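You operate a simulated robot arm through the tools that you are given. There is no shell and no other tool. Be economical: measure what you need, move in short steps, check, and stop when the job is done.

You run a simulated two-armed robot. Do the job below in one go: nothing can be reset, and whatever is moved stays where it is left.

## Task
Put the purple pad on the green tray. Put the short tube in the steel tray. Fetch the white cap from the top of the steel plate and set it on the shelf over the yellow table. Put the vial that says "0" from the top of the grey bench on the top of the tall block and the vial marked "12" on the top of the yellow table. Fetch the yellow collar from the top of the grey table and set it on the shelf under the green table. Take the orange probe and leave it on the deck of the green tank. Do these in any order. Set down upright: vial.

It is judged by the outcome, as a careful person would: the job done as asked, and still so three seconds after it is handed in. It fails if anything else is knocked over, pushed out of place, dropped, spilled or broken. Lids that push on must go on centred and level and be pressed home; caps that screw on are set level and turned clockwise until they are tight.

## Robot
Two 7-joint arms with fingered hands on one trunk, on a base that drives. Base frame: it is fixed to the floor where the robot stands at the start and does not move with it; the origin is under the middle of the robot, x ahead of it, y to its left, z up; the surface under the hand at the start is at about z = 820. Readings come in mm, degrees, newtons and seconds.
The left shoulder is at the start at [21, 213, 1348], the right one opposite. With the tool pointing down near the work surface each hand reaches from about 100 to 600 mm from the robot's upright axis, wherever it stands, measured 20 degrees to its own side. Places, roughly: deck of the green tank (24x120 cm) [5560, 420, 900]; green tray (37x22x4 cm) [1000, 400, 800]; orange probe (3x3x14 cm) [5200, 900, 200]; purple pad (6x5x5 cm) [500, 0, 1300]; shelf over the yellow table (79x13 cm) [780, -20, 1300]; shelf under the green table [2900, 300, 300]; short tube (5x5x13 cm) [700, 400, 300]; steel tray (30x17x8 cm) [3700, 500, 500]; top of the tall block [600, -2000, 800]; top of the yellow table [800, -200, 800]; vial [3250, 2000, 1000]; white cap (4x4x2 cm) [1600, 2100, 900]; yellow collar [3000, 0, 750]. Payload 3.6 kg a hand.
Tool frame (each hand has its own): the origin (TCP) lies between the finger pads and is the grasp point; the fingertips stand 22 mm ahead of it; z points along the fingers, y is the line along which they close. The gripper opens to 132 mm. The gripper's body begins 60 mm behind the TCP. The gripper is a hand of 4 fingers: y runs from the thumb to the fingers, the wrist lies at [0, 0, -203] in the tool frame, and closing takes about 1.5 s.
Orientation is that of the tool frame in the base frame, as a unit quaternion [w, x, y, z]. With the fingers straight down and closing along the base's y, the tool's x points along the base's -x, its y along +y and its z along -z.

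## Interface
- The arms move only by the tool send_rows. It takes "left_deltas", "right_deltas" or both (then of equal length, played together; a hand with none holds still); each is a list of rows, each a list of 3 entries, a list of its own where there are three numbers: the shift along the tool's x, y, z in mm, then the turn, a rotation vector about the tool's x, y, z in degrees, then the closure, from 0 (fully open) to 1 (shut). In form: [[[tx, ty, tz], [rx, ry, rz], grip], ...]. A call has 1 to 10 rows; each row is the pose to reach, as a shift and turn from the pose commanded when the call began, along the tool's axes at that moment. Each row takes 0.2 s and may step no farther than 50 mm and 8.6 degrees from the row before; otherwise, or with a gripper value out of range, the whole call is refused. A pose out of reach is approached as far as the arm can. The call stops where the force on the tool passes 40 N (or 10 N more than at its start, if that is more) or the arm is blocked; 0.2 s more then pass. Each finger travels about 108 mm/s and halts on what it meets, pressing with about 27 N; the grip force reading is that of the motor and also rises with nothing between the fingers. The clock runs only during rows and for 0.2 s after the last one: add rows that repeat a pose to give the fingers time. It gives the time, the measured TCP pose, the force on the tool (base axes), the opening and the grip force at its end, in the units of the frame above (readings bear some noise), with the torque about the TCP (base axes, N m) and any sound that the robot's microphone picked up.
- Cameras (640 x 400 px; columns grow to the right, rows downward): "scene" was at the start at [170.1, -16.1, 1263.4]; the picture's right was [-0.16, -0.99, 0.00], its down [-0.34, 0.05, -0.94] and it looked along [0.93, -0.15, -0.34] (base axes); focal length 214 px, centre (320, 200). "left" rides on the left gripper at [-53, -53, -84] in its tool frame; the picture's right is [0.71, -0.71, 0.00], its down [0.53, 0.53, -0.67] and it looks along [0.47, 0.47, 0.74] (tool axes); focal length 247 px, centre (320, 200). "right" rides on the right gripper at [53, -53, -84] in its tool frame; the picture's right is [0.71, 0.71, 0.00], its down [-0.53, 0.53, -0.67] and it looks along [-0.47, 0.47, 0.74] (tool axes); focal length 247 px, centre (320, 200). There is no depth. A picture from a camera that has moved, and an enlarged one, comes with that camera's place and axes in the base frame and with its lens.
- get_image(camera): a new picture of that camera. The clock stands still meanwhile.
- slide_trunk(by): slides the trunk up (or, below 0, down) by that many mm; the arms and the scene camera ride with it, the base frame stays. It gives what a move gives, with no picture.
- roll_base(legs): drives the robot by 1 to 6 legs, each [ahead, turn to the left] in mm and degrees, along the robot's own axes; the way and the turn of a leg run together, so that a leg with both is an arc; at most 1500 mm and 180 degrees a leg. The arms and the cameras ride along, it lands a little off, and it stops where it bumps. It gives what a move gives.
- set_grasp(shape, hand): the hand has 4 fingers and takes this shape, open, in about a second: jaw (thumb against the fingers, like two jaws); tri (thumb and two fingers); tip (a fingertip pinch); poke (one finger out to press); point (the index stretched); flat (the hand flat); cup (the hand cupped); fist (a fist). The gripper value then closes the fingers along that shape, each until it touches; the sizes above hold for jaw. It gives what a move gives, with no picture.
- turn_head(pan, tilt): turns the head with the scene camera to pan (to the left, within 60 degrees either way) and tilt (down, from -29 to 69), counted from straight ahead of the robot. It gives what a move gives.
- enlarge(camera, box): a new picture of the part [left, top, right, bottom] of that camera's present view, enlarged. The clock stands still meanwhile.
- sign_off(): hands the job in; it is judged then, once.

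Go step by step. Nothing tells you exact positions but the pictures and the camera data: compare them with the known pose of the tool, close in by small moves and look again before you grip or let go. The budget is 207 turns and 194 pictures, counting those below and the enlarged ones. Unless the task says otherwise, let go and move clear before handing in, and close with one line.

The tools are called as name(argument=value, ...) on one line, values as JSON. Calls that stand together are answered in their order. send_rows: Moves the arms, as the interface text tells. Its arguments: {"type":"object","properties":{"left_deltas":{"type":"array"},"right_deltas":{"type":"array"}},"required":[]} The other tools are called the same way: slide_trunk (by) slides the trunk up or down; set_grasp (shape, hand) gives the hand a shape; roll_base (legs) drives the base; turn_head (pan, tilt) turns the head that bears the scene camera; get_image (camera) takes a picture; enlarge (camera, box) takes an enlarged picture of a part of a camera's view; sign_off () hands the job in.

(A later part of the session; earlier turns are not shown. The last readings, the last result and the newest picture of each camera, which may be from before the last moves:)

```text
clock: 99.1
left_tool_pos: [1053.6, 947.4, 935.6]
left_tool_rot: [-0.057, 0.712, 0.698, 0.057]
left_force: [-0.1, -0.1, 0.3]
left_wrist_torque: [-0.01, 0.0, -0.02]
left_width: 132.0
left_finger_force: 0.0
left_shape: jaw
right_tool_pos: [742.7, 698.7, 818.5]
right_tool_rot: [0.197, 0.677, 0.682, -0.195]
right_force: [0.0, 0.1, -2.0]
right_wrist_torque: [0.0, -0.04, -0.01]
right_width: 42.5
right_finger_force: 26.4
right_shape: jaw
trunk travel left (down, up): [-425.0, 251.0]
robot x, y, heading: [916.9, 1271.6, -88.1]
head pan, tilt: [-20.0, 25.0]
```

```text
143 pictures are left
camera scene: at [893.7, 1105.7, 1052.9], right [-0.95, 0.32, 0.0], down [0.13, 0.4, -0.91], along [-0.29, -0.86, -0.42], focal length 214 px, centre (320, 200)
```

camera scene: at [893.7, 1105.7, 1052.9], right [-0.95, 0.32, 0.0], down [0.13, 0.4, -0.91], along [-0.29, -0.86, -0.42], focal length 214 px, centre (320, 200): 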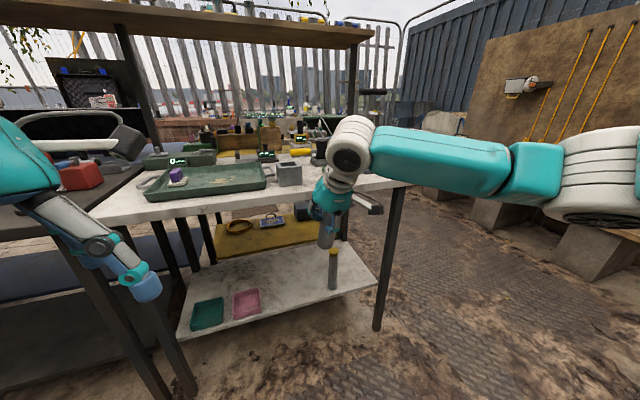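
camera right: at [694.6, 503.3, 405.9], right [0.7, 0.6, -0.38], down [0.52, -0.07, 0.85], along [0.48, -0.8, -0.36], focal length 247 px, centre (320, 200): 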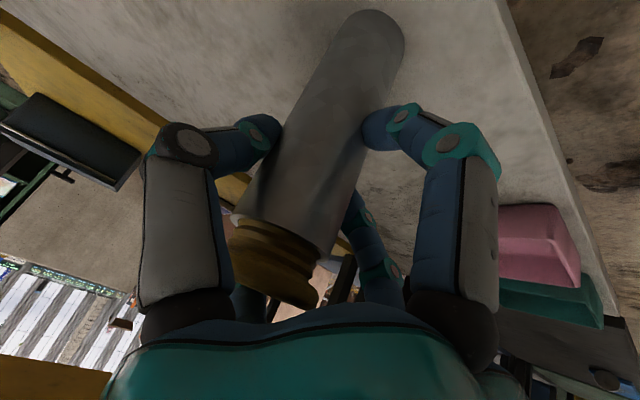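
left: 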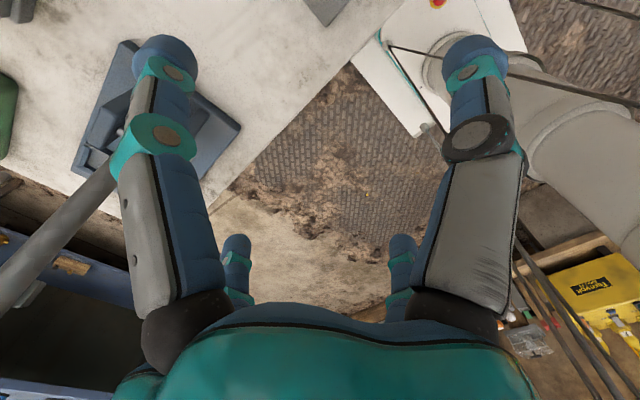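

The tube hangs clear of everything. I'll tuck it in, turn to face along the aisle, and drive on.

send_rows(right_deltas=[[[20, 10, -38], [0, 0, 0], 1], [[40, 20, -76], [0, 0, 0], 1], [[60, 30, -112], [0, 0, 0], 1], [[80, 40, -150], [0, 0, 0], 1], [[97, 50, -181], [0, 0, 0], 1]])

roll_base(legs=[[0, 45]])

roll_base(legs=[[0, 43]])

turn_head(pan=0, tilt=20)

get_image(camera="scene")

```text
clock: 100.3
left_tool_pos: [1054.1, 948.0, 935.1]
left_tool_rot: [-0.056, 0.712, 0.697, 0.058]
left_force: [0.6, -0.2, 0.0]
left_wrist_torque: [0.02, 0.0, 0.02]
left_width: 132.0
left_finger_force: 0.0
left_shape: jaw
right_tool_pos: [791.7, 879.2, 919.7]
right_tool_rot: [0.196, 0.677, 0.682, -0.196]
right_force: [0.7, 0.6, -3.2]
right_wrist_torque: [-0.02, -0.01, -0.01]
right_width: 42.4
right_finger_force: 26.9
right_shape: jaw
trunk travel left (down, up): [-425.0, 251.0]
robot x, y, heading: [918.2, 1268.6, -88.3]
head pan, tilt: [-20.0, 25.0]
```

```text
clock: 102.8
left_tool_pos: [1240.6, 1131.7, 936.4]
left_tool_rot: [-0.074, 0.399, 0.914, 0.032]
left_force: [-0.2, 0.6, -0.3]
left_wrist_torque: [-0.05, 0.04, -0.03]
left_width: 131.9
left_finger_force: 0.1
left_shape: jaw
right_tool_pos: [1100.2, 899.9, 920.5]
right_tool_rot: [0.255, 0.37, 0.887, -0.107]
right_force: [-0.3, -0.3, -2.9]
right_wrist_torque: [0.06, 0.01, 0.01]
right_width: 42.1
right_finger_force: 27.4
right_shape: jaw
trunk travel left (down, up): [-425.0, 251.0]
robot x, y, heading: [893.5, 1245.6, -44.1]
head pan, tilt: [-20.0, 25.0]
```

```text
clock: 105.2
left_tool_pos: [1230.9, 1393.0, 937.1]
left_tool_rot: [-0.08, 0.044, 0.996, 0.004]
left_force: [0.4, 0.2, -0.6]
left_wrist_torque: [0.01, 0.0, -0.04]
left_width: 132.1
left_finger_force: 0.1
left_shape: jaw
right_tool_pos: [1282.5, 1127.3, 920.1]
right_tool_rot: [0.275, 0.028, 0.961, -0.008]
right_force: [0.0, 0.2, -3.6]
right_wrist_torque: [0.05, 0.03, 0.02]
right_width: 42.7
right_finger_force: 26.9
right_shape: jaw
trunk travel left (down, up): [-425.0, 251.0]
robot x, y, heading: [898.2, 1207.2, -2.9]
head pan, tilt: [-20.0, 25.0]
```

```text
clock: 106.0
left_tool_pos: [1229.5, 1392.6, 937.7]
left_tool_rot: [-0.081, 0.044, 0.996, 0.003]
left_force: [0.6, -1.1, 0.3]
left_wrist_torque: [0.0, -0.04, -0.05]
left_width: 131.7
left_finger_force: 0.0
left_shape: jaw
right_tool_pos: [1278.9, 1125.9, 919.9]
right_tool_rot: [0.276, 0.027, 0.961, -0.008]
right_force: [0.5, -0.3, -3.9]
right_wrist_torque: [0.03, 0.01, 0.03]
right_width: 43.4
right_finger_force: 26.9
right_shape: jaw
trunk travel left (down, up): [-425.0, 251.0]
robot x, y, heading: [893.1, 1208.9, -2.9]
head pan, tilt: [0.0, 20.0]
```

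```text
142 pictures are left
camera scene: at [1067.0, 1201.5, 1061.0], right [-0.05, -1.0, 0.0], down [-0.34, 0.02, -0.94], along [0.94, -0.05, -0.34], focal length 214 px, centre (320, 200)
```

scene: 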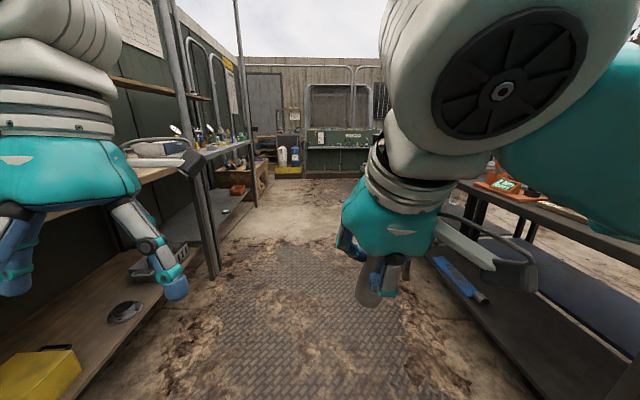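

The aisle is clear to the far end. I'll drive about 1.5 m on and look at the green table and steel tray.

roll_base(legs=[[700, 3], [800, 0]])

slide_trunk(by=200)

turn_head(pan=-40, tilt=25)

get_image(camera="scene")

turn_head(pan=15, tilt=20)

get_image(camera="scene")

```text
clock: 113.8
left_tool_pos: [2736.6, 1367.4, 937.0]
left_tool_rot: [-0.08, 0.036, 0.996, 0.003]
left_force: [0.4, -0.2, 0.5]
left_wrist_torque: [-0.01, 0.02, 0.02]
left_width: 131.8
left_finger_force: 0.1
left_shape: jaw
right_tool_pos: [2790.0, 1100.8, 920.0]
right_tool_rot: [0.276, 0.021, 0.961, -0.006]
right_force: [0.2, 0.0, -4.1]
right_wrist_torque: [0.06, 0.05, -0.03]
right_width: 43.5
right_finger_force: 27.1
right_shape: jaw
trunk travel left (down, up): [-425.0, 251.0]
robot x, y, heading: [2404.4, 1179.9, -2.1]
head pan, tilt: [0.0, 20.0]
```

```text
clock: 115.9
left_tool_pos: [2737.0, 1366.1, 1136.7]
left_tool_rot: [-0.08, 0.036, 0.996, 0.003]
left_force: [0.6, -0.7, 0.2]
left_wrist_torque: [0.0, 0.0, -0.01]
left_width: 132.1
left_finger_force: 0.1
left_shape: jaw
right_tool_pos: [2790.3, 1101.9, 1120.6]
right_tool_rot: [0.276, 0.021, 0.961, -0.006]
right_force: [-0.1, 0.6, -3.6]
right_wrist_torque: [0.04, 0.01, -0.01]
right_width: 43.5
right_finger_force: 27.3
right_shape: jaw
trunk travel left (down, up): [-625.0, 51.0]
robot x, y, heading: [2400.0, 1174.9, -2.0]
head pan, tilt: [0.0, 20.0]
```

```text
clock: 117.0
left_tool_pos: [2736.4, 1367.1, 1137.8]
left_tool_rot: [-0.081, 0.037, 0.996, 0.003]
left_force: [-0.6, -0.8, 0.3]
left_wrist_torque: [0.02, -0.02, -0.04]
left_width: 131.7
left_finger_force: 0.1
left_shape: jaw
right_tool_pos: [2789.9, 1102.6, 1121.1]
right_tool_rot: [0.278, 0.021, 0.96, -0.006]
right_force: [0.0, 0.4, -3.6]
right_wrist_torque: [0.06, 0.03, -0.02]
right_width: 43.6
right_finger_force: 26.8
right_shape: jaw
trunk travel left (down, up): [-625.0, 51.0]
robot x, y, heading: [2400.6, 1175.7, -2.0]
head pan, tilt: [-40.0, 25.0]
```

```text
141 pictures are left
camera scene: at [2551.1, 1113.6, 1255.0], right [-0.67, -0.74, 0.0], down [-0.32, 0.28, -0.91], along [0.67, -0.61, -0.42], focal length 214 px, centre (320, 200)
```

scene: 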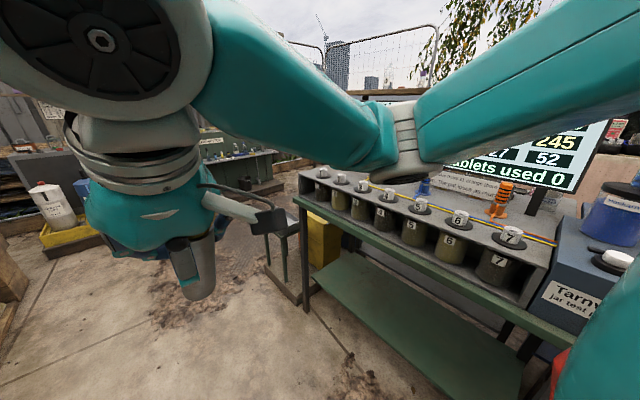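

```text
clock: 118.2
left_tool_pos: [2735.1, 1366.0, 1137.2]
left_tool_rot: [-0.08, 0.036, 0.996, 0.004]
left_force: [0.3, 0.5, -0.2]
left_wrist_torque: [0.01, 0.01, 0.03]
left_width: 131.9
left_finger_force: 0.1
left_shape: jaw
right_tool_pos: [2789.9, 1103.1, 1121.5]
right_tool_rot: [0.276, 0.021, 0.961, -0.006]
right_force: [-0.1, 0.0, -3.6]
right_wrist_torque: [0.04, 0.04, 0.02]
right_width: 43.7
right_finger_force: 26.7
right_shape: jaw
trunk travel left (down, up): [-625.0, 51.0]
robot x, y, heading: [2398.5, 1175.2, -2.0]
head pan, tilt: [15.0, 20.0]
```

```text
140 pictures are left
camera scene: at [2573.3, 1196.1, 1263.0], right [0.22, -0.97, 0.0], down [-0.33, -0.08, -0.94], along [0.92, 0.21, -0.34], focal length 214 px, centre (320, 200)
```

scene: 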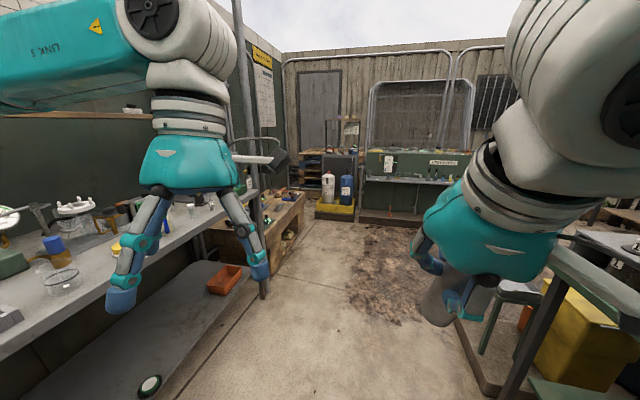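

The steel tray is on a low stand just past the green table, near (3730, 460, 500). I'll drive on alongside it and turn to face it.

roll_base(legs=[[700, 2], [720, 0]])

roll_base(legs=[[0, -45]])

roll_base(legs=[[0, -43]])

turn_head(pan=0, tilt=30)

get_image(camera="scene")

```text
clock: 125.7
left_tool_pos: [4166.7, 1344.0, 1138.3]
left_tool_rot: [-0.079, 0.026, 0.997, 0.002]
left_force: [0.3, 0.8, -0.9]
left_wrist_torque: [0.01, 0.0, -0.01]
left_width: 132.1
left_finger_force: 0.2
left_shape: jaw
right_tool_pos: [4224.7, 1080.5, 1121.0]
right_tool_rot: [0.277, 0.012, 0.961, -0.004]
right_force: [-0.3, -0.2, -3.9]
right_wrist_torque: [0.04, 0.04, 0.0]
right_width: 43.8
right_finger_force: 27.3
right_shape: jaw
trunk travel left (down, up): [-625.0, 51.0]
robot x, y, heading: [3839.0, 1151.3, -0.9]
head pan, tilt: [15.0, 20.0]
```

```text
clock: 128.2
left_tool_pos: [4207.0, 1049.6, 1137.4]
left_tool_rot: [-0.072, 0.413, 0.907, 0.034]
left_force: [0.2, 0.3, -0.7]
left_wrist_torque: [0.0, 0.03, -0.01]
left_width: 132.0
left_finger_force: 0.1
left_shape: jaw
right_tool_pos: [4058.5, 821.3, 1120.3]
right_tool_rot: [0.254, 0.384, 0.881, -0.11]
right_force: [0.2, -0.3, -3.5]
right_wrist_torque: [0.02, -0.05, 0.01]
right_width: 43.5
right_finger_force: 27.3
right_shape: jaw
trunk travel left (down, up): [-625.0, 51.0]
robot x, y, heading: [3861.4, 1171.1, -46.6]
head pan, tilt: [15.0, 20.0]
```

```text
clock: 130.6
left_tool_pos: [4028.9, 847.2, 1137.3]
left_tool_rot: [-0.055, 0.715, 0.694, 0.057]
left_force: [0.0, -0.6, 0.4]
left_wrist_torque: [0.05, 0.01, -0.02]
left_width: 132.0
left_finger_force: 0.0
left_shape: jaw
right_tool_pos: [3766.6, 780.8, 1121.3]
right_tool_rot: [0.194, 0.681, 0.679, -0.195]
right_force: [0.2, -0.1, -3.9]
right_wrist_torque: [0.05, -0.03, 0.0]
right_width: 43.2
right_finger_force: 27.2
right_shape: jaw
trunk travel left (down, up): [-625.0, 51.0]
robot x, y, heading: [3898.6, 1171.8, -88.9]
head pan, tilt: [15.0, 20.0]
```

```text
clock: 131.4
left_tool_pos: [4031.4, 848.3, 1139.4]
left_tool_rot: [-0.056, 0.715, 0.694, 0.057]
left_force: [0.7, 0.2, -0.1]
left_wrist_torque: [-0.01, 0.02, 0.01]
left_width: 132.0
left_finger_force: 0.1
left_shape: jaw
right_tool_pos: [3768.0, 785.5, 1122.6]
right_tool_rot: [0.195, 0.68, 0.679, -0.196]
right_force: [0.2, -0.1, -3.4]
right_wrist_torque: [0.04, -0.04, 0.02]
right_width: 43.9
right_finger_force: 27.4
right_shape: jaw
trunk travel left (down, up): [-625.0, 51.0]
robot x, y, heading: [3894.4, 1169.0, -88.9]
head pan, tilt: [0.0, 30.0]
```

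```text
139 pictures are left
camera scene: at [3904.2, 1006.9, 1247.1], right [-1.0, -0.02, 0.0], down [-0.01, 0.5, -0.87], along [0.01, -0.87, -0.5], focal length 214 px, centre (320, 200)
```

scene: 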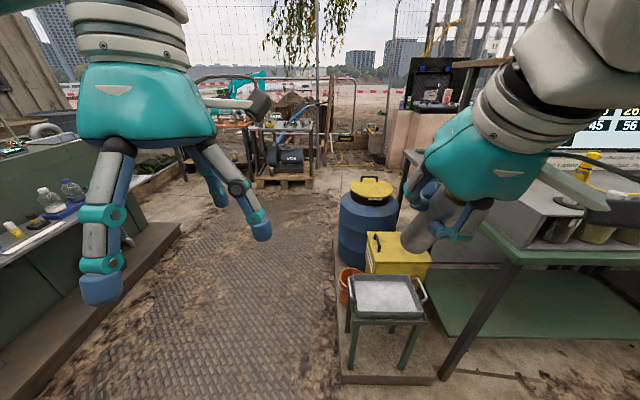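

The steel tray is ahead and to the right: about x 3535–3790, y 390–570. I'll move closer, lower the trunk, and look again.

roll_base(legs=[[120, 0]])

roll_base(legs=[[110, 0]])

slide_trunk(by=-230)

turn_head(pan=-25, tilt=45)

get_image(camera="scene")

```text
clock: 132.6
left_tool_pos: [4032.2, 727.0, 1138.7]
left_tool_rot: [-0.056, 0.715, 0.694, 0.057]
left_force: [0.0, -0.3, -1.0]
left_wrist_torque: [0.01, 0.0, -0.01]
left_width: 131.8
left_finger_force: 0.1
left_shape: jaw
right_tool_pos: [3767.7, 662.6, 1121.5]
right_tool_rot: [0.195, 0.68, 0.679, -0.196]
right_force: [0.2, -0.3, -5.1]
right_wrist_torque: [0.08, -0.04, -0.01]
right_width: 43.7
right_finger_force: 27.1
right_shape: jaw
trunk travel left (down, up): [-625.0, 51.0]
robot x, y, heading: [3900.0, 1056.3, -89.1]
head pan, tilt: [0.0, 30.0]
```

```text
clock: 133.8
left_tool_pos: [4032.5, 616.7, 1137.9]
left_tool_rot: [-0.056, 0.716, 0.693, 0.058]
left_force: [-0.1, -0.1, 0.9]
left_wrist_torque: [0.01, 0.01, 0.0]
left_width: 132.1
left_finger_force: 0.1
left_shape: jaw
right_tool_pos: [3769.8, 551.8, 1122.1]
right_tool_rot: [0.195, 0.681, 0.678, -0.196]
right_force: [1.0, 0.1, -3.4]
right_wrist_torque: [0.03, -0.08, -0.01]
right_width: 43.6
right_finger_force: 27.6
right_shape: jaw
trunk travel left (down, up): [-625.0, 51.0]
robot x, y, heading: [3902.7, 942.0, -89.2]
head pan, tilt: [0.0, 30.0]
```

```text
clock: 136.2
left_tool_pos: [4033.5, 618.5, 910.7]
left_tool_rot: [-0.055, 0.715, 0.694, 0.057]
left_force: [0.6, 0.4, -0.8]
left_wrist_torque: [-0.01, 0.01, -0.01]
left_width: 131.9
left_finger_force: 0.0
left_shape: jaw
right_tool_pos: [3770.2, 555.1, 893.3]
right_tool_rot: [0.195, 0.68, 0.679, -0.196]
right_force: [-0.3, -0.2, -4.5]
right_wrist_torque: [0.03, -0.01, -0.03]
right_width: 43.8
right_finger_force: 27.3
right_shape: jaw
trunk travel left (down, up): [-395.0, 281.0]
robot x, y, heading: [3901.2, 943.0, -89.1]
head pan, tilt: [0.0, 30.0]
```

```text
clock: 137.1
left_tool_pos: [4033.1, 619.1, 910.5]
left_tool_rot: [-0.056, 0.716, 0.693, 0.057]
left_force: [0.2, -0.7, -0.2]
left_wrist_torque: [-0.02, 0.0, 0.01]
left_width: 132.0
left_finger_force: 0.0
left_shape: jaw
right_tool_pos: [3771.1, 553.0, 894.1]
right_tool_rot: [0.195, 0.681, 0.679, -0.196]
right_force: [0.7, 0.3, -4.5]
right_wrist_torque: [0.05, -0.06, 0.0]
right_width: 43.4
right_finger_force: 27.5
right_shape: jaw
trunk travel left (down, up): [-395.0, 281.0]
robot x, y, heading: [3901.2, 941.0, -88.9]
head pan, tilt: [-25.0, 45.0]
```

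```text
138 pictures are left
camera scene: at [3872.3, 790.6, 991.6], right [-0.91, 0.41, 0.0], down [0.29, 0.65, -0.71], along [-0.29, -0.65, -0.71], focal length 214 px, centre (320, 200)
```

scene: 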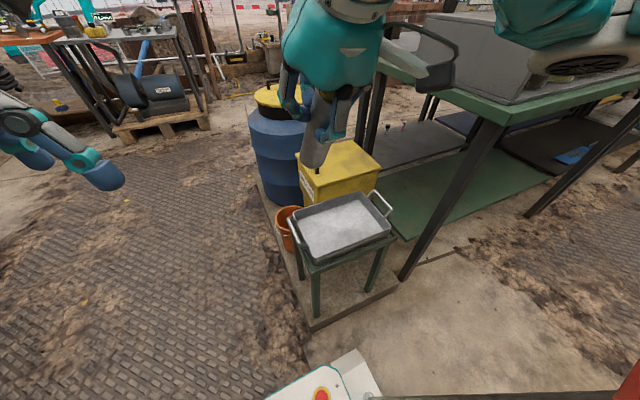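

The tray's middle is near (3645, 455, 486). I'll bring the tube above it.

send_rows(right_deltas=[[[0, -45, 0], [0, 0, 0], 1], [[-10, -90, 10], [0, 0, 0], 1], [[-25, -125, 30], [0, 0, 0], 1], [[-20, -125, 75], [0, 0, 0], 1], [[-5, -125, 120], [0, 0, 0], 1], [[10, -125, 165], [0, 0, 0], 1], [[23, -125, 212], [0, 0, 0], 1]])

get_image(camera="scene")

get_image(camera="right")

```text
clock: 138.7
left_tool_pos: [4033.5, 618.6, 910.4]
left_tool_rot: [-0.056, 0.715, 0.694, 0.057]
left_force: [1.2, 0.3, 0.7]
left_wrist_torque: [0.0, -0.02, 0.04]
left_width: 131.6
left_finger_force: 0.1
left_shape: jaw
right_tool_pos: [3647.0, 462.8, 702.0]
right_tool_rot: [0.194, 0.68, 0.68, -0.195]
right_force: [-0.5, -0.8, -4.2]
right_wrist_torque: [0.04, -0.07, -0.01]
right_width: 43.5
right_finger_force: 26.7
right_shape: jaw
trunk travel left (down, up): [-395.0, 281.0]
robot x, y, heading: [3906.9, 942.6, -89.1]
head pan, tilt: [-25.0, 45.0]
```

```text
137 pictures are left
camera scene: at [3872.2, 790.5, 991.5], right [-0.91, 0.41, 0.0], down [0.29, 0.65, -0.71], along [-0.29, -0.64, -0.71], focal length 214 px, centre (320, 200)
```

scene: 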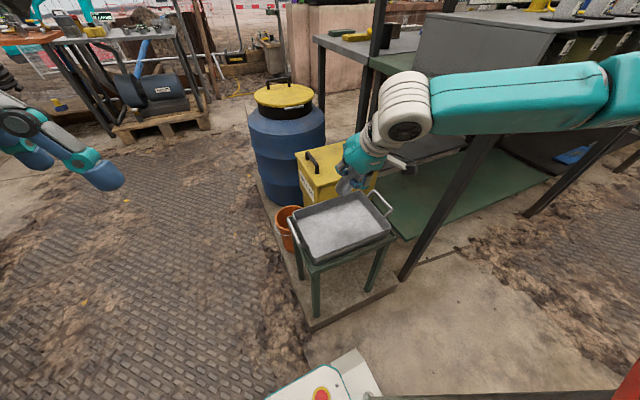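

```text
136 pictures are left
camera right: at [3593.3, 551.6, 744.2], right [0.71, 0.6, -0.38], down [0.53, -0.09, 0.85], along [0.47, -0.8, -0.38], focal length 247 px, centre (320, 200)
```

right: 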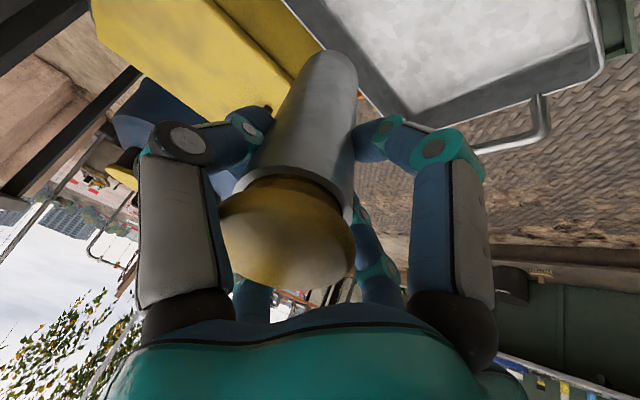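

The tube hangs tilted about 18° forward in the grip. I'll tilt the hand back to bring it upright, then lower it towards the tray.

send_rows(right_deltas=[[[0, 0, 0], [0, 6, 0], 1], [[0, 0, 0], [0, 12, 0], 1], [[0, 0, 0], [0, 18, 0], 1]])

send_rows(right_deltas=[[[6, 0, 25], [0, 0, 0], 1], [[12, 0, 50], [0, 0, 0], 1], [[17, 0, 68], [0, 0, 0], 1]])

enlarge(camera="scene", box=[250, 110, 450, 290])

get_image(camera="right")

```text
clock: 139.5
left_tool_pos: [4034.0, 617.7, 909.6]
left_tool_rot: [-0.056, 0.716, 0.693, 0.056]
left_force: [0.1, -0.1, 0.7]
left_wrist_torque: [-0.03, -0.04, 0.01]
left_width: 131.8
left_finger_force: 0.1
left_shape: jaw
right_tool_pos: [3645.1, 462.7, 702.2]
right_tool_rot: [0.086, 0.703, 0.701, -0.087]
right_force: [0.0, 0.3, -3.9]
right_wrist_torque: [0.01, -0.03, 0.03]
right_width: 43.8
right_finger_force: 27.0
right_shape: jaw
trunk travel left (down, up): [-395.0, 281.0]
robot x, y, heading: [3901.6, 942.7, -89.2]
head pan, tilt: [-25.0, 45.0]
```

```text
clock: 140.3
left_tool_pos: [4032.2, 617.1, 910.0]
left_tool_rot: [-0.055, 0.716, 0.693, 0.058]
left_force: [0.4, -0.3, -0.5]
left_wrist_torque: [0.0, 0.0, 0.0]
left_width: 132.0
left_finger_force: 0.1
left_shape: jaw
right_tool_pos: [3646.1, 459.2, 631.7]
right_tool_rot: [0.086, 0.702, 0.701, -0.087]
right_force: [0.1, -0.9, -4.2]
right_wrist_torque: [-0.01, -0.06, -0.02]
right_width: 43.6
right_finger_force: 26.8
right_shape: jaw
trunk travel left (down, up): [-395.0, 281.0]
robot x, y, heading: [3904.0, 941.7, -89.0]
head pan, tilt: [-25.0, 45.0]
```

```text
2.22 times, centred on (350, 200) of scene
camera zoom: at [3872.1, 790.5, 991.6], right [-0.91, 0.41, 0.0], down [0.29, 0.65, -0.71], along [-0.29, -0.64, -0.71], focal length 477 px, centre (253, 200)
```

zoom: 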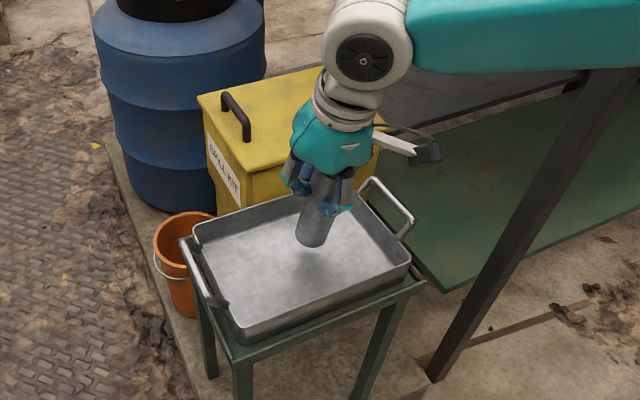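

```text
134 pictures are left
camera right: at [3591.7, 531.6, 698.9], right [0.71, 0.68, -0.17], down [0.53, -0.35, 0.78], along [0.47, -0.64, -0.61], focal length 247 px, centre (320, 200)
```

right: 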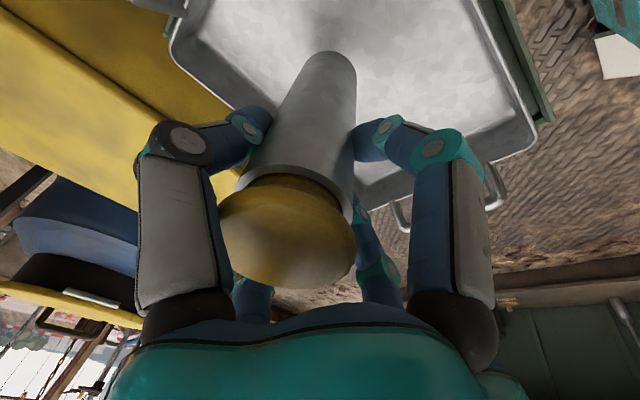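

The tube bottom is about 50 mm over the tray floor and well inside. I'll take out a slight sideways lean and lower in small steps.

send_rows(right_deltas=[[[4, 0, 15], [3, 0, 0], 1], [[7, 0, 28], [6, 0, 0], 1]])

enlarge(camera="scene", box=[300, 140, 400, 260])

```text
clock: 140.9
left_tool_pos: [4033.9, 618.7, 910.1]
left_tool_rot: [-0.055, 0.716, 0.694, 0.057]
left_force: [-0.3, -1.0, -0.1]
left_wrist_torque: [0.02, 0.04, -0.01]
left_width: 132.0
left_finger_force: 0.2
left_shape: jaw
right_tool_pos: [3644.8, 461.8, 602.1]
right_tool_rot: [0.049, 0.707, 0.695, -0.123]
right_force: [0.0, 0.4, -3.1]
right_wrist_torque: [0.0, -0.02, 0.03]
right_width: 44.0
right_finger_force: 27.8
right_shape: jaw
trunk travel left (down, up): [-395.0, 281.0]
robot x, y, heading: [3902.2, 942.9, -89.3]
head pan, tilt: [-25.0, 45.0]
```

```text
3.33 times, centred on (350, 200) of scene
camera zoom: at [3872.2, 790.6, 991.6], right [-0.91, 0.41, 0.0], down [0.29, 0.65, -0.71], along [-0.29, -0.64, -0.71], focal length 715 px, centre (220, 200)
```

zoom: 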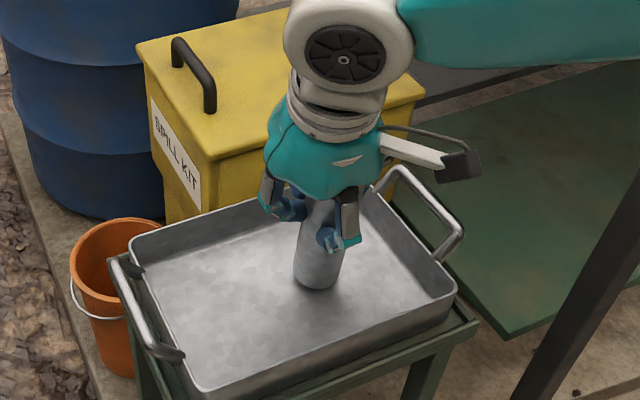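

send_rows(right_deltas=[[[2, 0, 7], [0, 0, 0], 1], [[3, 0, 13], [0, 0, 0], 1]])

send_rows(right_deltas=[[[1, 0, 5], [0, 0, 0], 1], [[2, 0, 9], [0, 0, 0], 1]])

enlarge(camera="scene", box=[300, 140, 400, 260])

```text
clock: 141.5
left_tool_pos: [4033.3, 618.6, 910.7]
left_tool_rot: [-0.055, 0.716, 0.694, 0.057]
left_force: [-0.9, 0.9, 0.8]
left_wrist_torque: [-0.02, -0.02, 0.02]
left_width: 132.1
left_finger_force: 0.0
left_shape: jaw
right_tool_pos: [3645.4, 459.0, 593.7]
right_tool_rot: [0.052, 0.706, 0.695, -0.125]
right_force: [-0.3, 0.6, 20.9]
right_wrist_torque: [0.34, 0.24, -0.02]
right_width: 44.5
right_finger_force: 26.9
right_shape: jaw
trunk travel left (down, up): [-395.0, 281.0]
robot x, y, heading: [3898.4, 944.9, -89.1]
head pan, tilt: [-25.0, 45.0]
```

```text
clock: 142.0
left_tool_pos: [4034.2, 619.2, 911.0]
left_tool_rot: [-0.056, 0.716, 0.694, 0.057]
left_force: [-0.1, 0.1, 0.3]
left_wrist_torque: [0.02, 0.0, 0.04]
left_width: 131.9
left_finger_force: 0.1
left_shape: jaw
right_tool_pos: [3644.7, 452.2, 591.5]
right_tool_rot: [0.057, 0.706, 0.694, -0.128]
right_force: [-0.7, 2.1, 18.3]
right_wrist_torque: [0.67, 0.21, -0.04]
right_width: 45.7
right_finger_force: 26.9
right_shape: jaw
trunk travel left (down, up): [-395.0, 281.0]
robot x, y, heading: [3902.7, 947.0, -88.9]
head pan, tilt: [-25.0, 45.0]
stopped in row 2 (right hand): the force on the tool passed its limit at 44 N (the readings are from after the stop); the commanded pose is now the measured one
```

```text
3.33 times, centred on (350, 200) of scene
camera zoom: at [3872.4, 791.3, 991.6], right [-0.91, 0.41, 0.0], down [0.29, 0.65, -0.71], along [-0.29, -0.65, -0.71], focal length 715 px, centre (220, 200)
```

zoom: 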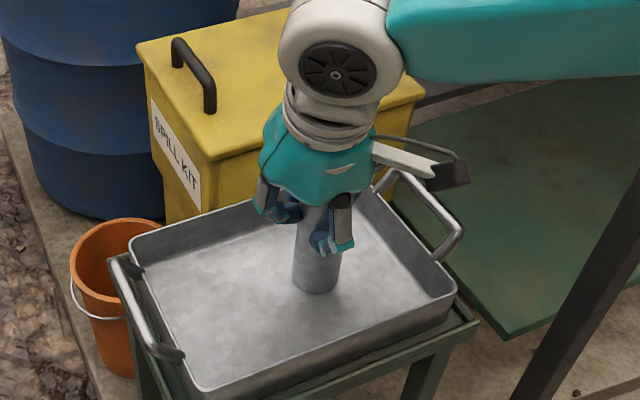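

It's down on the tray floor. I'll ease the grip open and withdraw along the fingers.

send_rows(right_deltas=[[[0, 0, -2], [0, 0, 0], 0.6], [[0, 0, -2], [0, 0, 0], 0.4], [[0, 0, -2], [0, 0, 0], 0.1], [[0, 0, -2], [0, 0, 0], 0], [[0, 0, -30], [0, 0, 0], 0], [[0, 0, -70], [0, 0, 0], 0], [[0, 0, -115], [0, 0, 0], 0], [[0, 0, -160], [0, 0, 0], 0], [[0, 0, -200], [0, 0, 0], 0]])

get_image(camera="scene")

```text
clock: 144.0
left_tool_pos: [4034.5, 617.9, 910.4]
left_tool_rot: [-0.054, 0.716, 0.694, 0.057]
left_force: [0.0, 0.4, -0.5]
left_wrist_torque: [0.01, 0.01, -0.01]
left_width: 132.0
left_finger_force: 0.0
left_shape: jaw
right_tool_pos: [3662.5, 503.9, 778.8]
right_tool_rot: [0.056, 0.705, 0.696, -0.127]
right_force: [0.2, 0.4, -0.3]
right_wrist_torque: [0.03, -0.01, -0.03]
right_width: 132.1
right_finger_force: 0.0
right_shape: jaw
trunk travel left (down, up): [-395.0, 281.0]
robot x, y, heading: [3902.2, 940.9, -89.0]
head pan, tilt: [-25.0, 45.0]
```

```text
131 pictures are left
camera scene: at [3872.3, 791.0, 991.6], right [-0.91, 0.41, 0.0], down [0.29, 0.65, -0.71], along [-0.29, -0.64, -0.71], focal length 214 px, centre (320, 200)
```

scene: 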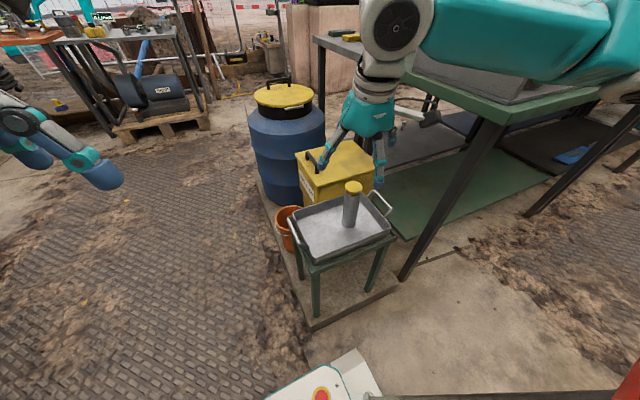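

The short tube stands in the steel tray. Next is the orange probe near (5200, 900, 200). I'll tuck the right hand, turn to face the far end and look.

send_rows(right_deltas=[[[20, 15, -40], [0, 4, 0], 0], [[45, 30, -80], [0, 8, 0], 0], [[80, 45, -100], [0, 12, 0], 0], [[115, 60, -110], [-3, 14, 0], 0], [[150, 70, -120], [-6, 14, 0], 0]])

roll_base(legs=[[-100, 0]])

roll_base(legs=[[0, 45]])

roll_base(legs=[[0, 44]])

turn_head(pan=0, tilt=20)

get_image(camera="scene")

```text
clock: 145.2
left_tool_pos: [4033.7, 619.2, 911.3]
left_tool_rot: [-0.055, 0.716, 0.694, 0.057]
left_force: [-0.1, -0.1, 0.1]
left_wrist_torque: [0.01, -0.02, -0.04]
left_width: 132.1
left_finger_force: 0.1
left_shape: jaw
right_tool_pos: [3744.4, 679.6, 851.1]
right_tool_rot: [0.007, 0.712, 0.702, -0.003]
right_force: [-0.2, -0.3, 0.0]
right_wrist_torque: [0.03, -0.01, 0.0]
right_width: 131.7
right_finger_force: 0.1
right_shape: jaw
trunk travel left (down, up): [-395.0, 281.0]
robot x, y, heading: [3904.2, 940.8, -89.3]
head pan, tilt: [-25.0, 45.0]
```

```text
clock: 146.4
left_tool_pos: [4031.3, 720.6, 911.9]
left_tool_rot: [-0.055, 0.716, 0.694, 0.056]
left_force: [0.0, 0.5, -0.4]
left_wrist_torque: [-0.02, 0.0, 0.01]
left_width: 132.1
left_finger_force: 0.1
left_shape: jaw
right_tool_pos: [3743.1, 780.7, 851.8]
right_tool_rot: [0.007, 0.711, 0.703, -0.004]
right_force: [0.2, 0.0, -0.2]
right_wrist_torque: [0.0, -0.01, 0.01]
right_width: 131.9
right_finger_force: 0.0
right_shape: jaw
trunk travel left (down, up): [-395.0, 281.0]
robot x, y, heading: [3901.4, 1045.5, -88.9]
head pan, tilt: [-25.0, 45.0]
```

```text
clock: 148.9
left_tool_pos: [4225.1, 912.9, 910.6]
left_tool_rot: [-0.073, 0.388, 0.918, 0.03]
left_force: [-0.4, -0.2, -0.2]
left_wrist_torque: [0.03, 0.02, -0.02]
left_width: 131.9
left_finger_force: 0.1
left_shape: jaw
right_tool_pos: [3981.9, 748.7, 851.6]
right_tool_rot: [0.007, 0.381, 0.925, 0.0]
right_force: [-0.1, -1.1, 0.2]
right_wrist_torque: [-0.02, 0.03, -0.01]
right_width: 131.9
right_finger_force: 0.0
right_shape: jaw
trunk travel left (down, up): [-395.0, 281.0]
robot x, y, heading: [3875.1, 1017.2, -43.4]
head pan, tilt: [-25.0, 45.0]
```

```text
clock: 151.7
left_tool_pos: [4199.9, 1186.5, 913.1]
left_tool_rot: [-0.078, 0.014, 0.997, 0.001]
left_force: [-0.6, 0.7, 0.5]
left_wrist_torque: [0.02, 0.01, 0.01]
left_width: 131.8
left_finger_force: 0.1
left_shape: jaw
right_tool_pos: [4142.8, 898.1, 852.6]
right_tool_rot: [0.009, 0.004, 1.0, 0.001]
right_force: [0.0, 0.3, 0.1]
right_wrist_torque: [0.01, -0.02, -0.01]
right_width: 131.7
right_finger_force: 0.0
right_shape: jaw
trunk travel left (down, up): [-395.0, 281.0]
robot x, y, heading: [3879.1, 981.1, 0.2]
head pan, tilt: [-25.0, 45.0]
stopped in leg 1: the robot was blocked; the commanded pose is now the measured one
```

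```text
clock: 152.6
left_tool_pos: [4200.7, 1183.8, 912.4]
left_tool_rot: [-0.078, 0.014, 0.997, 0.001]
left_force: [0.5, 0.4, 0.0]
left_wrist_torque: [0.03, -0.01, 0.02]
left_width: 131.8
left_finger_force: 0.0
left_shape: jaw
right_tool_pos: [4141.3, 898.2, 852.9]
right_tool_rot: [0.008, 0.004, 1.0, 0.002]
right_force: [0.2, -0.5, -0.3]
right_wrist_torque: [0.01, 0.01, 0.0]
right_width: 131.9
right_finger_force: 0.0
right_shape: jaw
trunk travel left (down, up): [-395.0, 281.0]
robot x, y, heading: [3877.6, 984.0, 0.2]
head pan, tilt: [0.0, 20.0]
```

```text
130 pictures are left
camera scene: at [4051.4, 983.8, 1030.2], right [0.0, -1.0, 0.0], down [-0.34, 0.0, -0.94], along [0.94, 0.0, -0.34], focal length 214 px, centre (320, 200)
```

scene: 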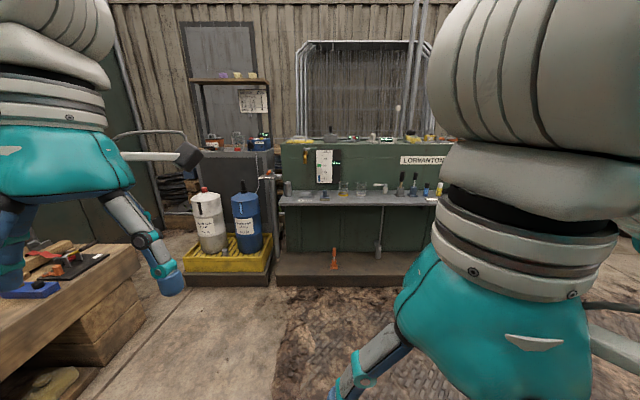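

The tank with its deck (top ledge at z≈900) is ahead, and the orange probe stands on the low plinth near (5235, 893). I'll drive closer and look.

roll_base(legs=[[400, 0], [430, 0]])

slide_trunk(by=280)

turn_head(pan=0, tilt=30)

get_image(camera="scene")

turn_head(pan=-30, tilt=30)

get_image(camera="scene")

```text
clock: 157.3
left_tool_pos: [5026.9, 1181.2, 913.8]
left_tool_rot: [-0.079, 0.018, 0.997, 0.002]
left_force: [-0.1, 0.2, 0.0]
left_wrist_torque: [-0.02, -0.01, -0.03]
left_width: 131.9
left_finger_force: 0.0
left_shape: jaw
right_tool_pos: [4968.0, 893.9, 852.3]
right_tool_rot: [0.008, 0.009, 1.0, 0.002]
right_force: [0.1, -0.4, -0.5]
right_wrist_torque: [0.0, -0.01, -0.01]
right_width: 131.9
right_finger_force: 0.2
right_shape: jaw
trunk travel left (down, up): [-395.0, 281.0]
robot x, y, heading: [4707.2, 985.9, -0.1]
head pan, tilt: [0.0, 20.0]
```

```text
clock: 160.2
left_tool_pos: [5028.2, 1181.3, 1193.8]
left_tool_rot: [-0.078, 0.017, 0.997, 0.001]
left_force: [-0.1, 0.0, 0.0]
left_wrist_torque: [0.0, 0.05, 0.01]
left_width: 131.8
left_finger_force: 0.0
left_shape: jaw
right_tool_pos: [4966.9, 894.3, 1133.2]
right_tool_rot: [0.007, 0.008, 1.0, 0.003]
right_force: [-0.4, -0.3, 0.6]
right_wrist_torque: [0.02, -0.02, -0.01]
right_width: 131.9
right_finger_force: 0.1
right_shape: jaw
trunk travel left (down, up): [-675.0, 1.0]
robot x, y, heading: [4704.5, 980.7, -0.2]
head pan, tilt: [0.0, 20.0]
```

```text
clock: 160.9
left_tool_pos: [5028.7, 1182.0, 1193.4]
left_tool_rot: [-0.079, 0.017, 0.997, 0.002]
left_force: [0.3, 0.2, -1.3]
left_wrist_torque: [-0.01, -0.03, -0.04]
left_width: 131.9
left_finger_force: 0.0
left_shape: jaw
right_tool_pos: [4967.6, 895.6, 1132.7]
right_tool_rot: [0.008, 0.008, 1.0, 0.001]
right_force: [0.3, -0.1, 0.3]
right_wrist_torque: [0.01, 0.0, -0.01]
right_width: 131.9
right_finger_force: 0.1
right_shape: jaw
trunk travel left (down, up): [-675.0, 1.0]
robot x, y, heading: [4701.8, 983.0, -0.2]
head pan, tilt: [0.0, 30.0]
```

```text
129 pictures are left
camera scene: at [4872.7, 982.1, 1297.2], right [0.0, -1.0, 0.0], down [-0.5, 0.0, -0.87], along [0.87, 0.0, -0.5], focal length 214 px, centre (320, 200)
```

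scene: 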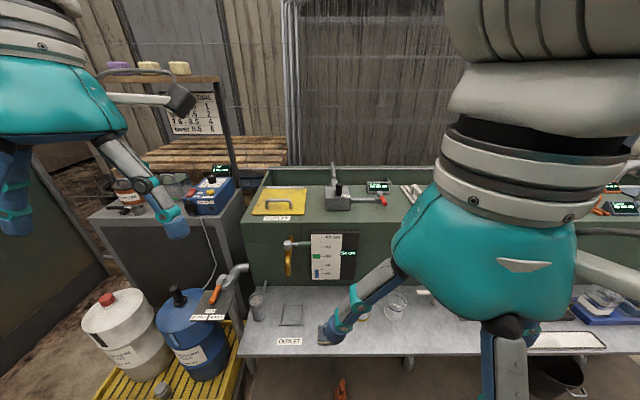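

```text
clock: 161.8
left_tool_pos: [5027.7, 1182.4, 1191.7]
left_tool_rot: [-0.079, 0.018, 0.997, 0.002]
left_force: [1.0, -0.8, 0.4]
left_wrist_torque: [0.03, 0.02, 0.02]
left_width: 132.2
left_finger_force: 0.2
left_shape: jaw
right_tool_pos: [4966.3, 895.2, 1132.5]
right_tool_rot: [0.008, 0.008, 1.0, 0.003]
right_force: [0.3, 0.6, 0.3]
right_wrist_torque: [0.0, 0.01, -0.03]
right_width: 132.0
right_finger_force: 0.0
right_shape: jaw
trunk travel left (down, up): [-675.0, 1.0]
robot x, y, heading: [4704.8, 980.1, -0.2]
head pan, tilt: [-30.0, 30.0]
```

```text
128 pictures are left
camera scene: at [4860.6, 937.0, 1297.2], right [-0.5, -0.87, 0.0], down [-0.43, 0.25, -0.87], along [0.75, -0.43, -0.5], focal length 214 px, centre (320, 200)
```

scene: 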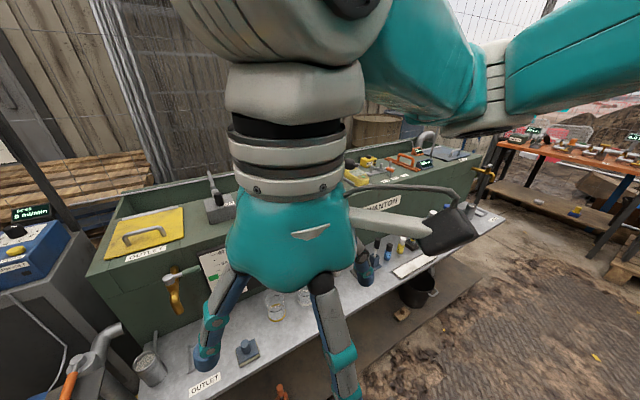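

The deck is the tank's top, front edge at x≈5478, z≈862; the lower grey ledge begins at x≈5190, z≈587, and the probe stands beneath it. I'll check the deck for free space.

turn_head(pan=0, tilt=30)

enlarge(camera="scene", box=[230, 140, 460, 300])

```text
clock: 162.8
left_tool_pos: [5028.8, 1182.6, 1194.0]
left_tool_rot: [-0.079, 0.018, 0.997, 0.002]
left_force: [0.6, -0.6, 0.7]
left_wrist_torque: [0.03, 0.03, 0.02]
left_width: 132.1
left_finger_force: 0.0
left_shape: jaw
right_tool_pos: [4966.6, 894.7, 1133.2]
right_tool_rot: [0.008, 0.009, 1.0, 0.003]
right_force: [0.1, 0.7, -0.7]
right_wrist_torque: [0.03, -0.01, 0.0]
right_width: 132.1
right_finger_force: 0.1
right_shape: jaw
trunk travel left (down, up): [-675.0, 1.0]
robot x, y, heading: [4704.3, 981.8, -0.2]
head pan, tilt: [0.0, 30.0]
```

```text
2.50 times, centred on (345, 220) of scene
camera zoom: at [4872.7, 982.0, 1297.2], right [0.0, -1.0, 0.0], down [-0.5, 0.0, -0.87], along [0.87, 0.0, -0.5], focal length 536 px, centre (258, 150)
```

zoom: 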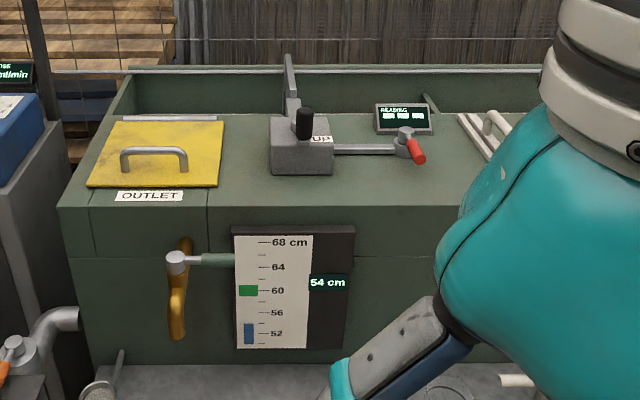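

There's a clear spot on the deck around (5515, 800). Now I'll lower the trunk to pick the probe.

slide_trunk(by=-400)

slide_trunk(by=-200)

turn_head(pan=-10, tilt=35)

get_image(camera="scene")

```text
clock: 166.6
left_tool_pos: [5027.7, 1182.7, 793.6]
left_tool_rot: [-0.078, 0.018, 0.997, 0.002]
left_force: [1.2, 0.5, -0.6]
left_wrist_torque: [-0.02, -0.05, 0.01]
left_width: 132.0
left_finger_force: 0.1
left_shape: jaw
right_tool_pos: [4966.7, 895.4, 733.4]
right_tool_rot: [0.008, 0.009, 1.0, 0.003]
right_force: [0.8, -0.1, 0.1]
right_wrist_torque: [-0.02, 0.0, -0.04]
right_width: 132.3
right_finger_force: 0.1
right_shape: jaw
trunk travel left (down, up): [-275.0, 401.0]
robot x, y, heading: [4706.2, 981.0, 0.1]
head pan, tilt: [0.0, 30.0]
```

```text
clock: 168.8
left_tool_pos: [5028.3, 1182.5, 593.3]
left_tool_rot: [-0.078, 0.017, 0.997, 0.001]
left_force: [0.3, 0.0, 0.2]
left_wrist_torque: [0.04, 0.0, 0.01]
left_width: 131.9
left_finger_force: 0.0
left_shape: jaw
right_tool_pos: [4966.0, 894.5, 533.2]
right_tool_rot: [0.009, 0.009, 1.0, 0.002]
right_force: [0.8, -0.4, -0.1]
right_wrist_torque: [0.03, 0.01, 0.01]
right_width: 131.6
right_finger_force: 0.0
right_shape: jaw
trunk travel left (down, up): [-75.0, 601.0]
robot x, y, heading: [4704.8, 981.2, -0.1]
head pan, tilt: [0.0, 30.0]
```

```text
clock: 169.5
left_tool_pos: [5028.0, 1182.4, 592.7]
left_tool_rot: [-0.079, 0.019, 0.997, 0.002]
left_force: [-1.1, -0.2, 0.0]
left_wrist_torque: [-0.01, 0.01, 0.01]
left_width: 131.9
left_finger_force: 0.1
left_shape: jaw
right_tool_pos: [4966.2, 894.3, 533.0]
right_tool_rot: [0.008, 0.009, 1.0, 0.001]
right_force: [0.4, -0.2, -0.7]
right_wrist_torque: [0.02, -0.01, 0.01]
right_width: 132.0
right_finger_force: 0.2
right_shape: jaw
trunk travel left (down, up): [-75.0, 601.0]
robot x, y, heading: [4706.4, 984.8, -0.1]
head pan, tilt: [-10.0, 35.0]
```

```text
126 pictures are left
camera scene: at [4876.3, 966.8, 674.1], right [-0.18, -0.98, 0.0], down [-0.57, 0.1, -0.82], along [0.81, -0.14, -0.57], focal length 214 px, centre (320, 200)
```

scene: 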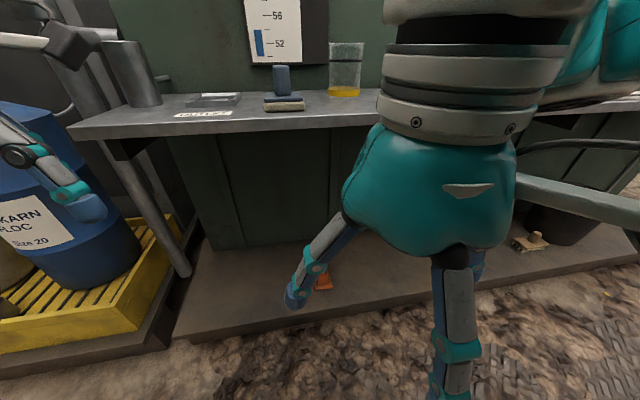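

The probe is hidden behind a finger. I'll lower the right hand, shift it right and tilt the fingers forward 45°.

send_rows(right_deltas=[[[-20, -12, 25], [0, -7.5, 0], 0.2], [[-42, -24, 50], [0, -15, 0], 0.3], [[-64, -36, 75], [0, -22.5, 0], 0.4], [[-86, -48, 100], [0, -30, 0], 0.4], [[-110, -60, 125], [0, -37.5, 0], 0.4], [[-134, -60, 150], [0, -45, 0], 0.4]])

get_image(camera="scene")

get_image(camera="right")

```text
clock: 170.9
left_tool_pos: [5027.7, 1182.4, 592.0]
left_tool_rot: [-0.079, 0.018, 0.997, 0.002]
left_force: [0.0, -0.2, -0.4]
left_wrist_torque: [-0.02, -0.01, 0.0]
left_width: 132.0
left_finger_force: 0.0
left_shape: jaw
right_tool_pos: [5103.2, 832.4, 384.8]
right_tool_rot: [0.39, 0.009, 0.921, -0.003]
right_force: [1.2, -0.8, -0.6]
right_wrist_torque: [-0.02, 0.0, -0.01]
right_width: 79.5
right_finger_force: 0.0
right_shape: jaw
right hand out of reach, approached as far as the arm can: row 1
trunk travel left (down, up): [-75.0, 601.0]
robot x, y, heading: [4706.6, 982.7, -0.1]
head pan, tilt: [-10.0, 35.0]
```

```text
125 pictures are left
camera scene: at [4876.2, 966.8, 674.1], right [-0.18, -0.98, 0.0], down [-0.57, 0.1, -0.82], along [0.81, -0.14, -0.57], focal length 214 px, centre (320, 200)
```

scene: 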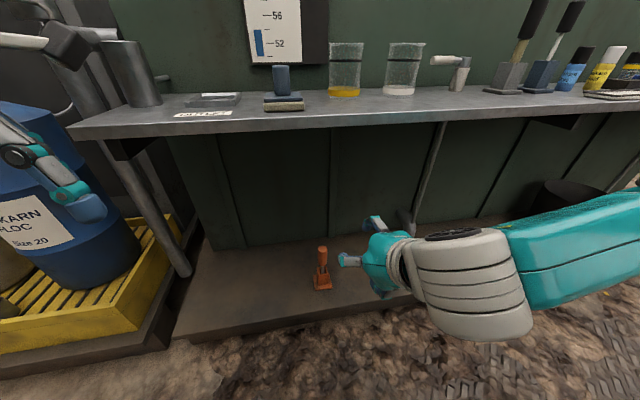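

```text
124 pictures are left
camera right: at [5004.8, 779.5, 404.4], right [-0.48, 0.72, -0.51], down [-0.11, 0.53, 0.84], along [0.87, 0.46, -0.18], focal length 247 px, centre (320, 200)
```

right: 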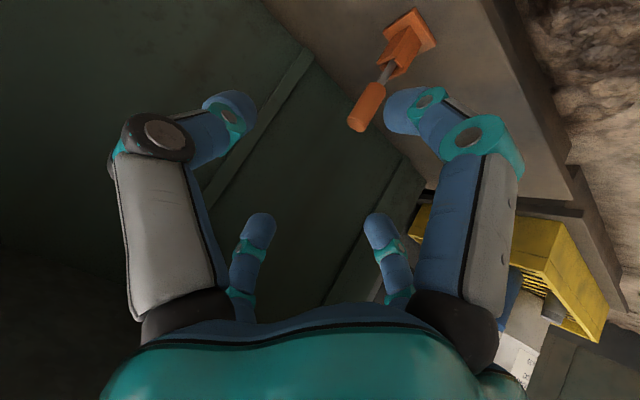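

enlarge(camera="scene", box=[290, 220, 370, 300])

enlarge(camera="right", box=[320, 0, 480, 150])

```text
5.00 times, centred on (330, 260) of scene
camera zoom: at [4876.2, 966.8, 674.1], right [-0.18, -0.98, 0.0], down [-0.57, 0.1, -0.82], along [0.81, -0.14, -0.57], focal length 1072 px, centre (270, -100)
```

zoom: 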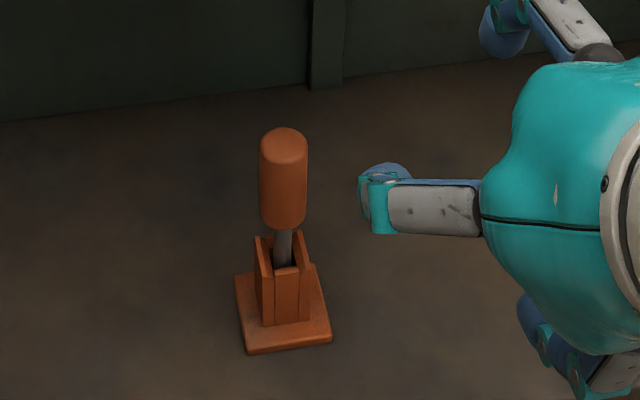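

```text
2.67 times, centred on (400, 75) of right
camera zoom: at [5004.8, 779.5, 404.4], right [-0.48, 0.72, -0.51], down [-0.11, 0.53, 0.84], along [0.87, 0.46, -0.18], focal length 659 px, centre (107, 533)
```

zoom: 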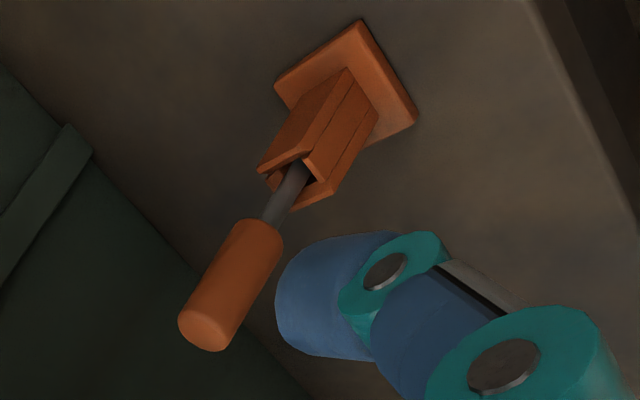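

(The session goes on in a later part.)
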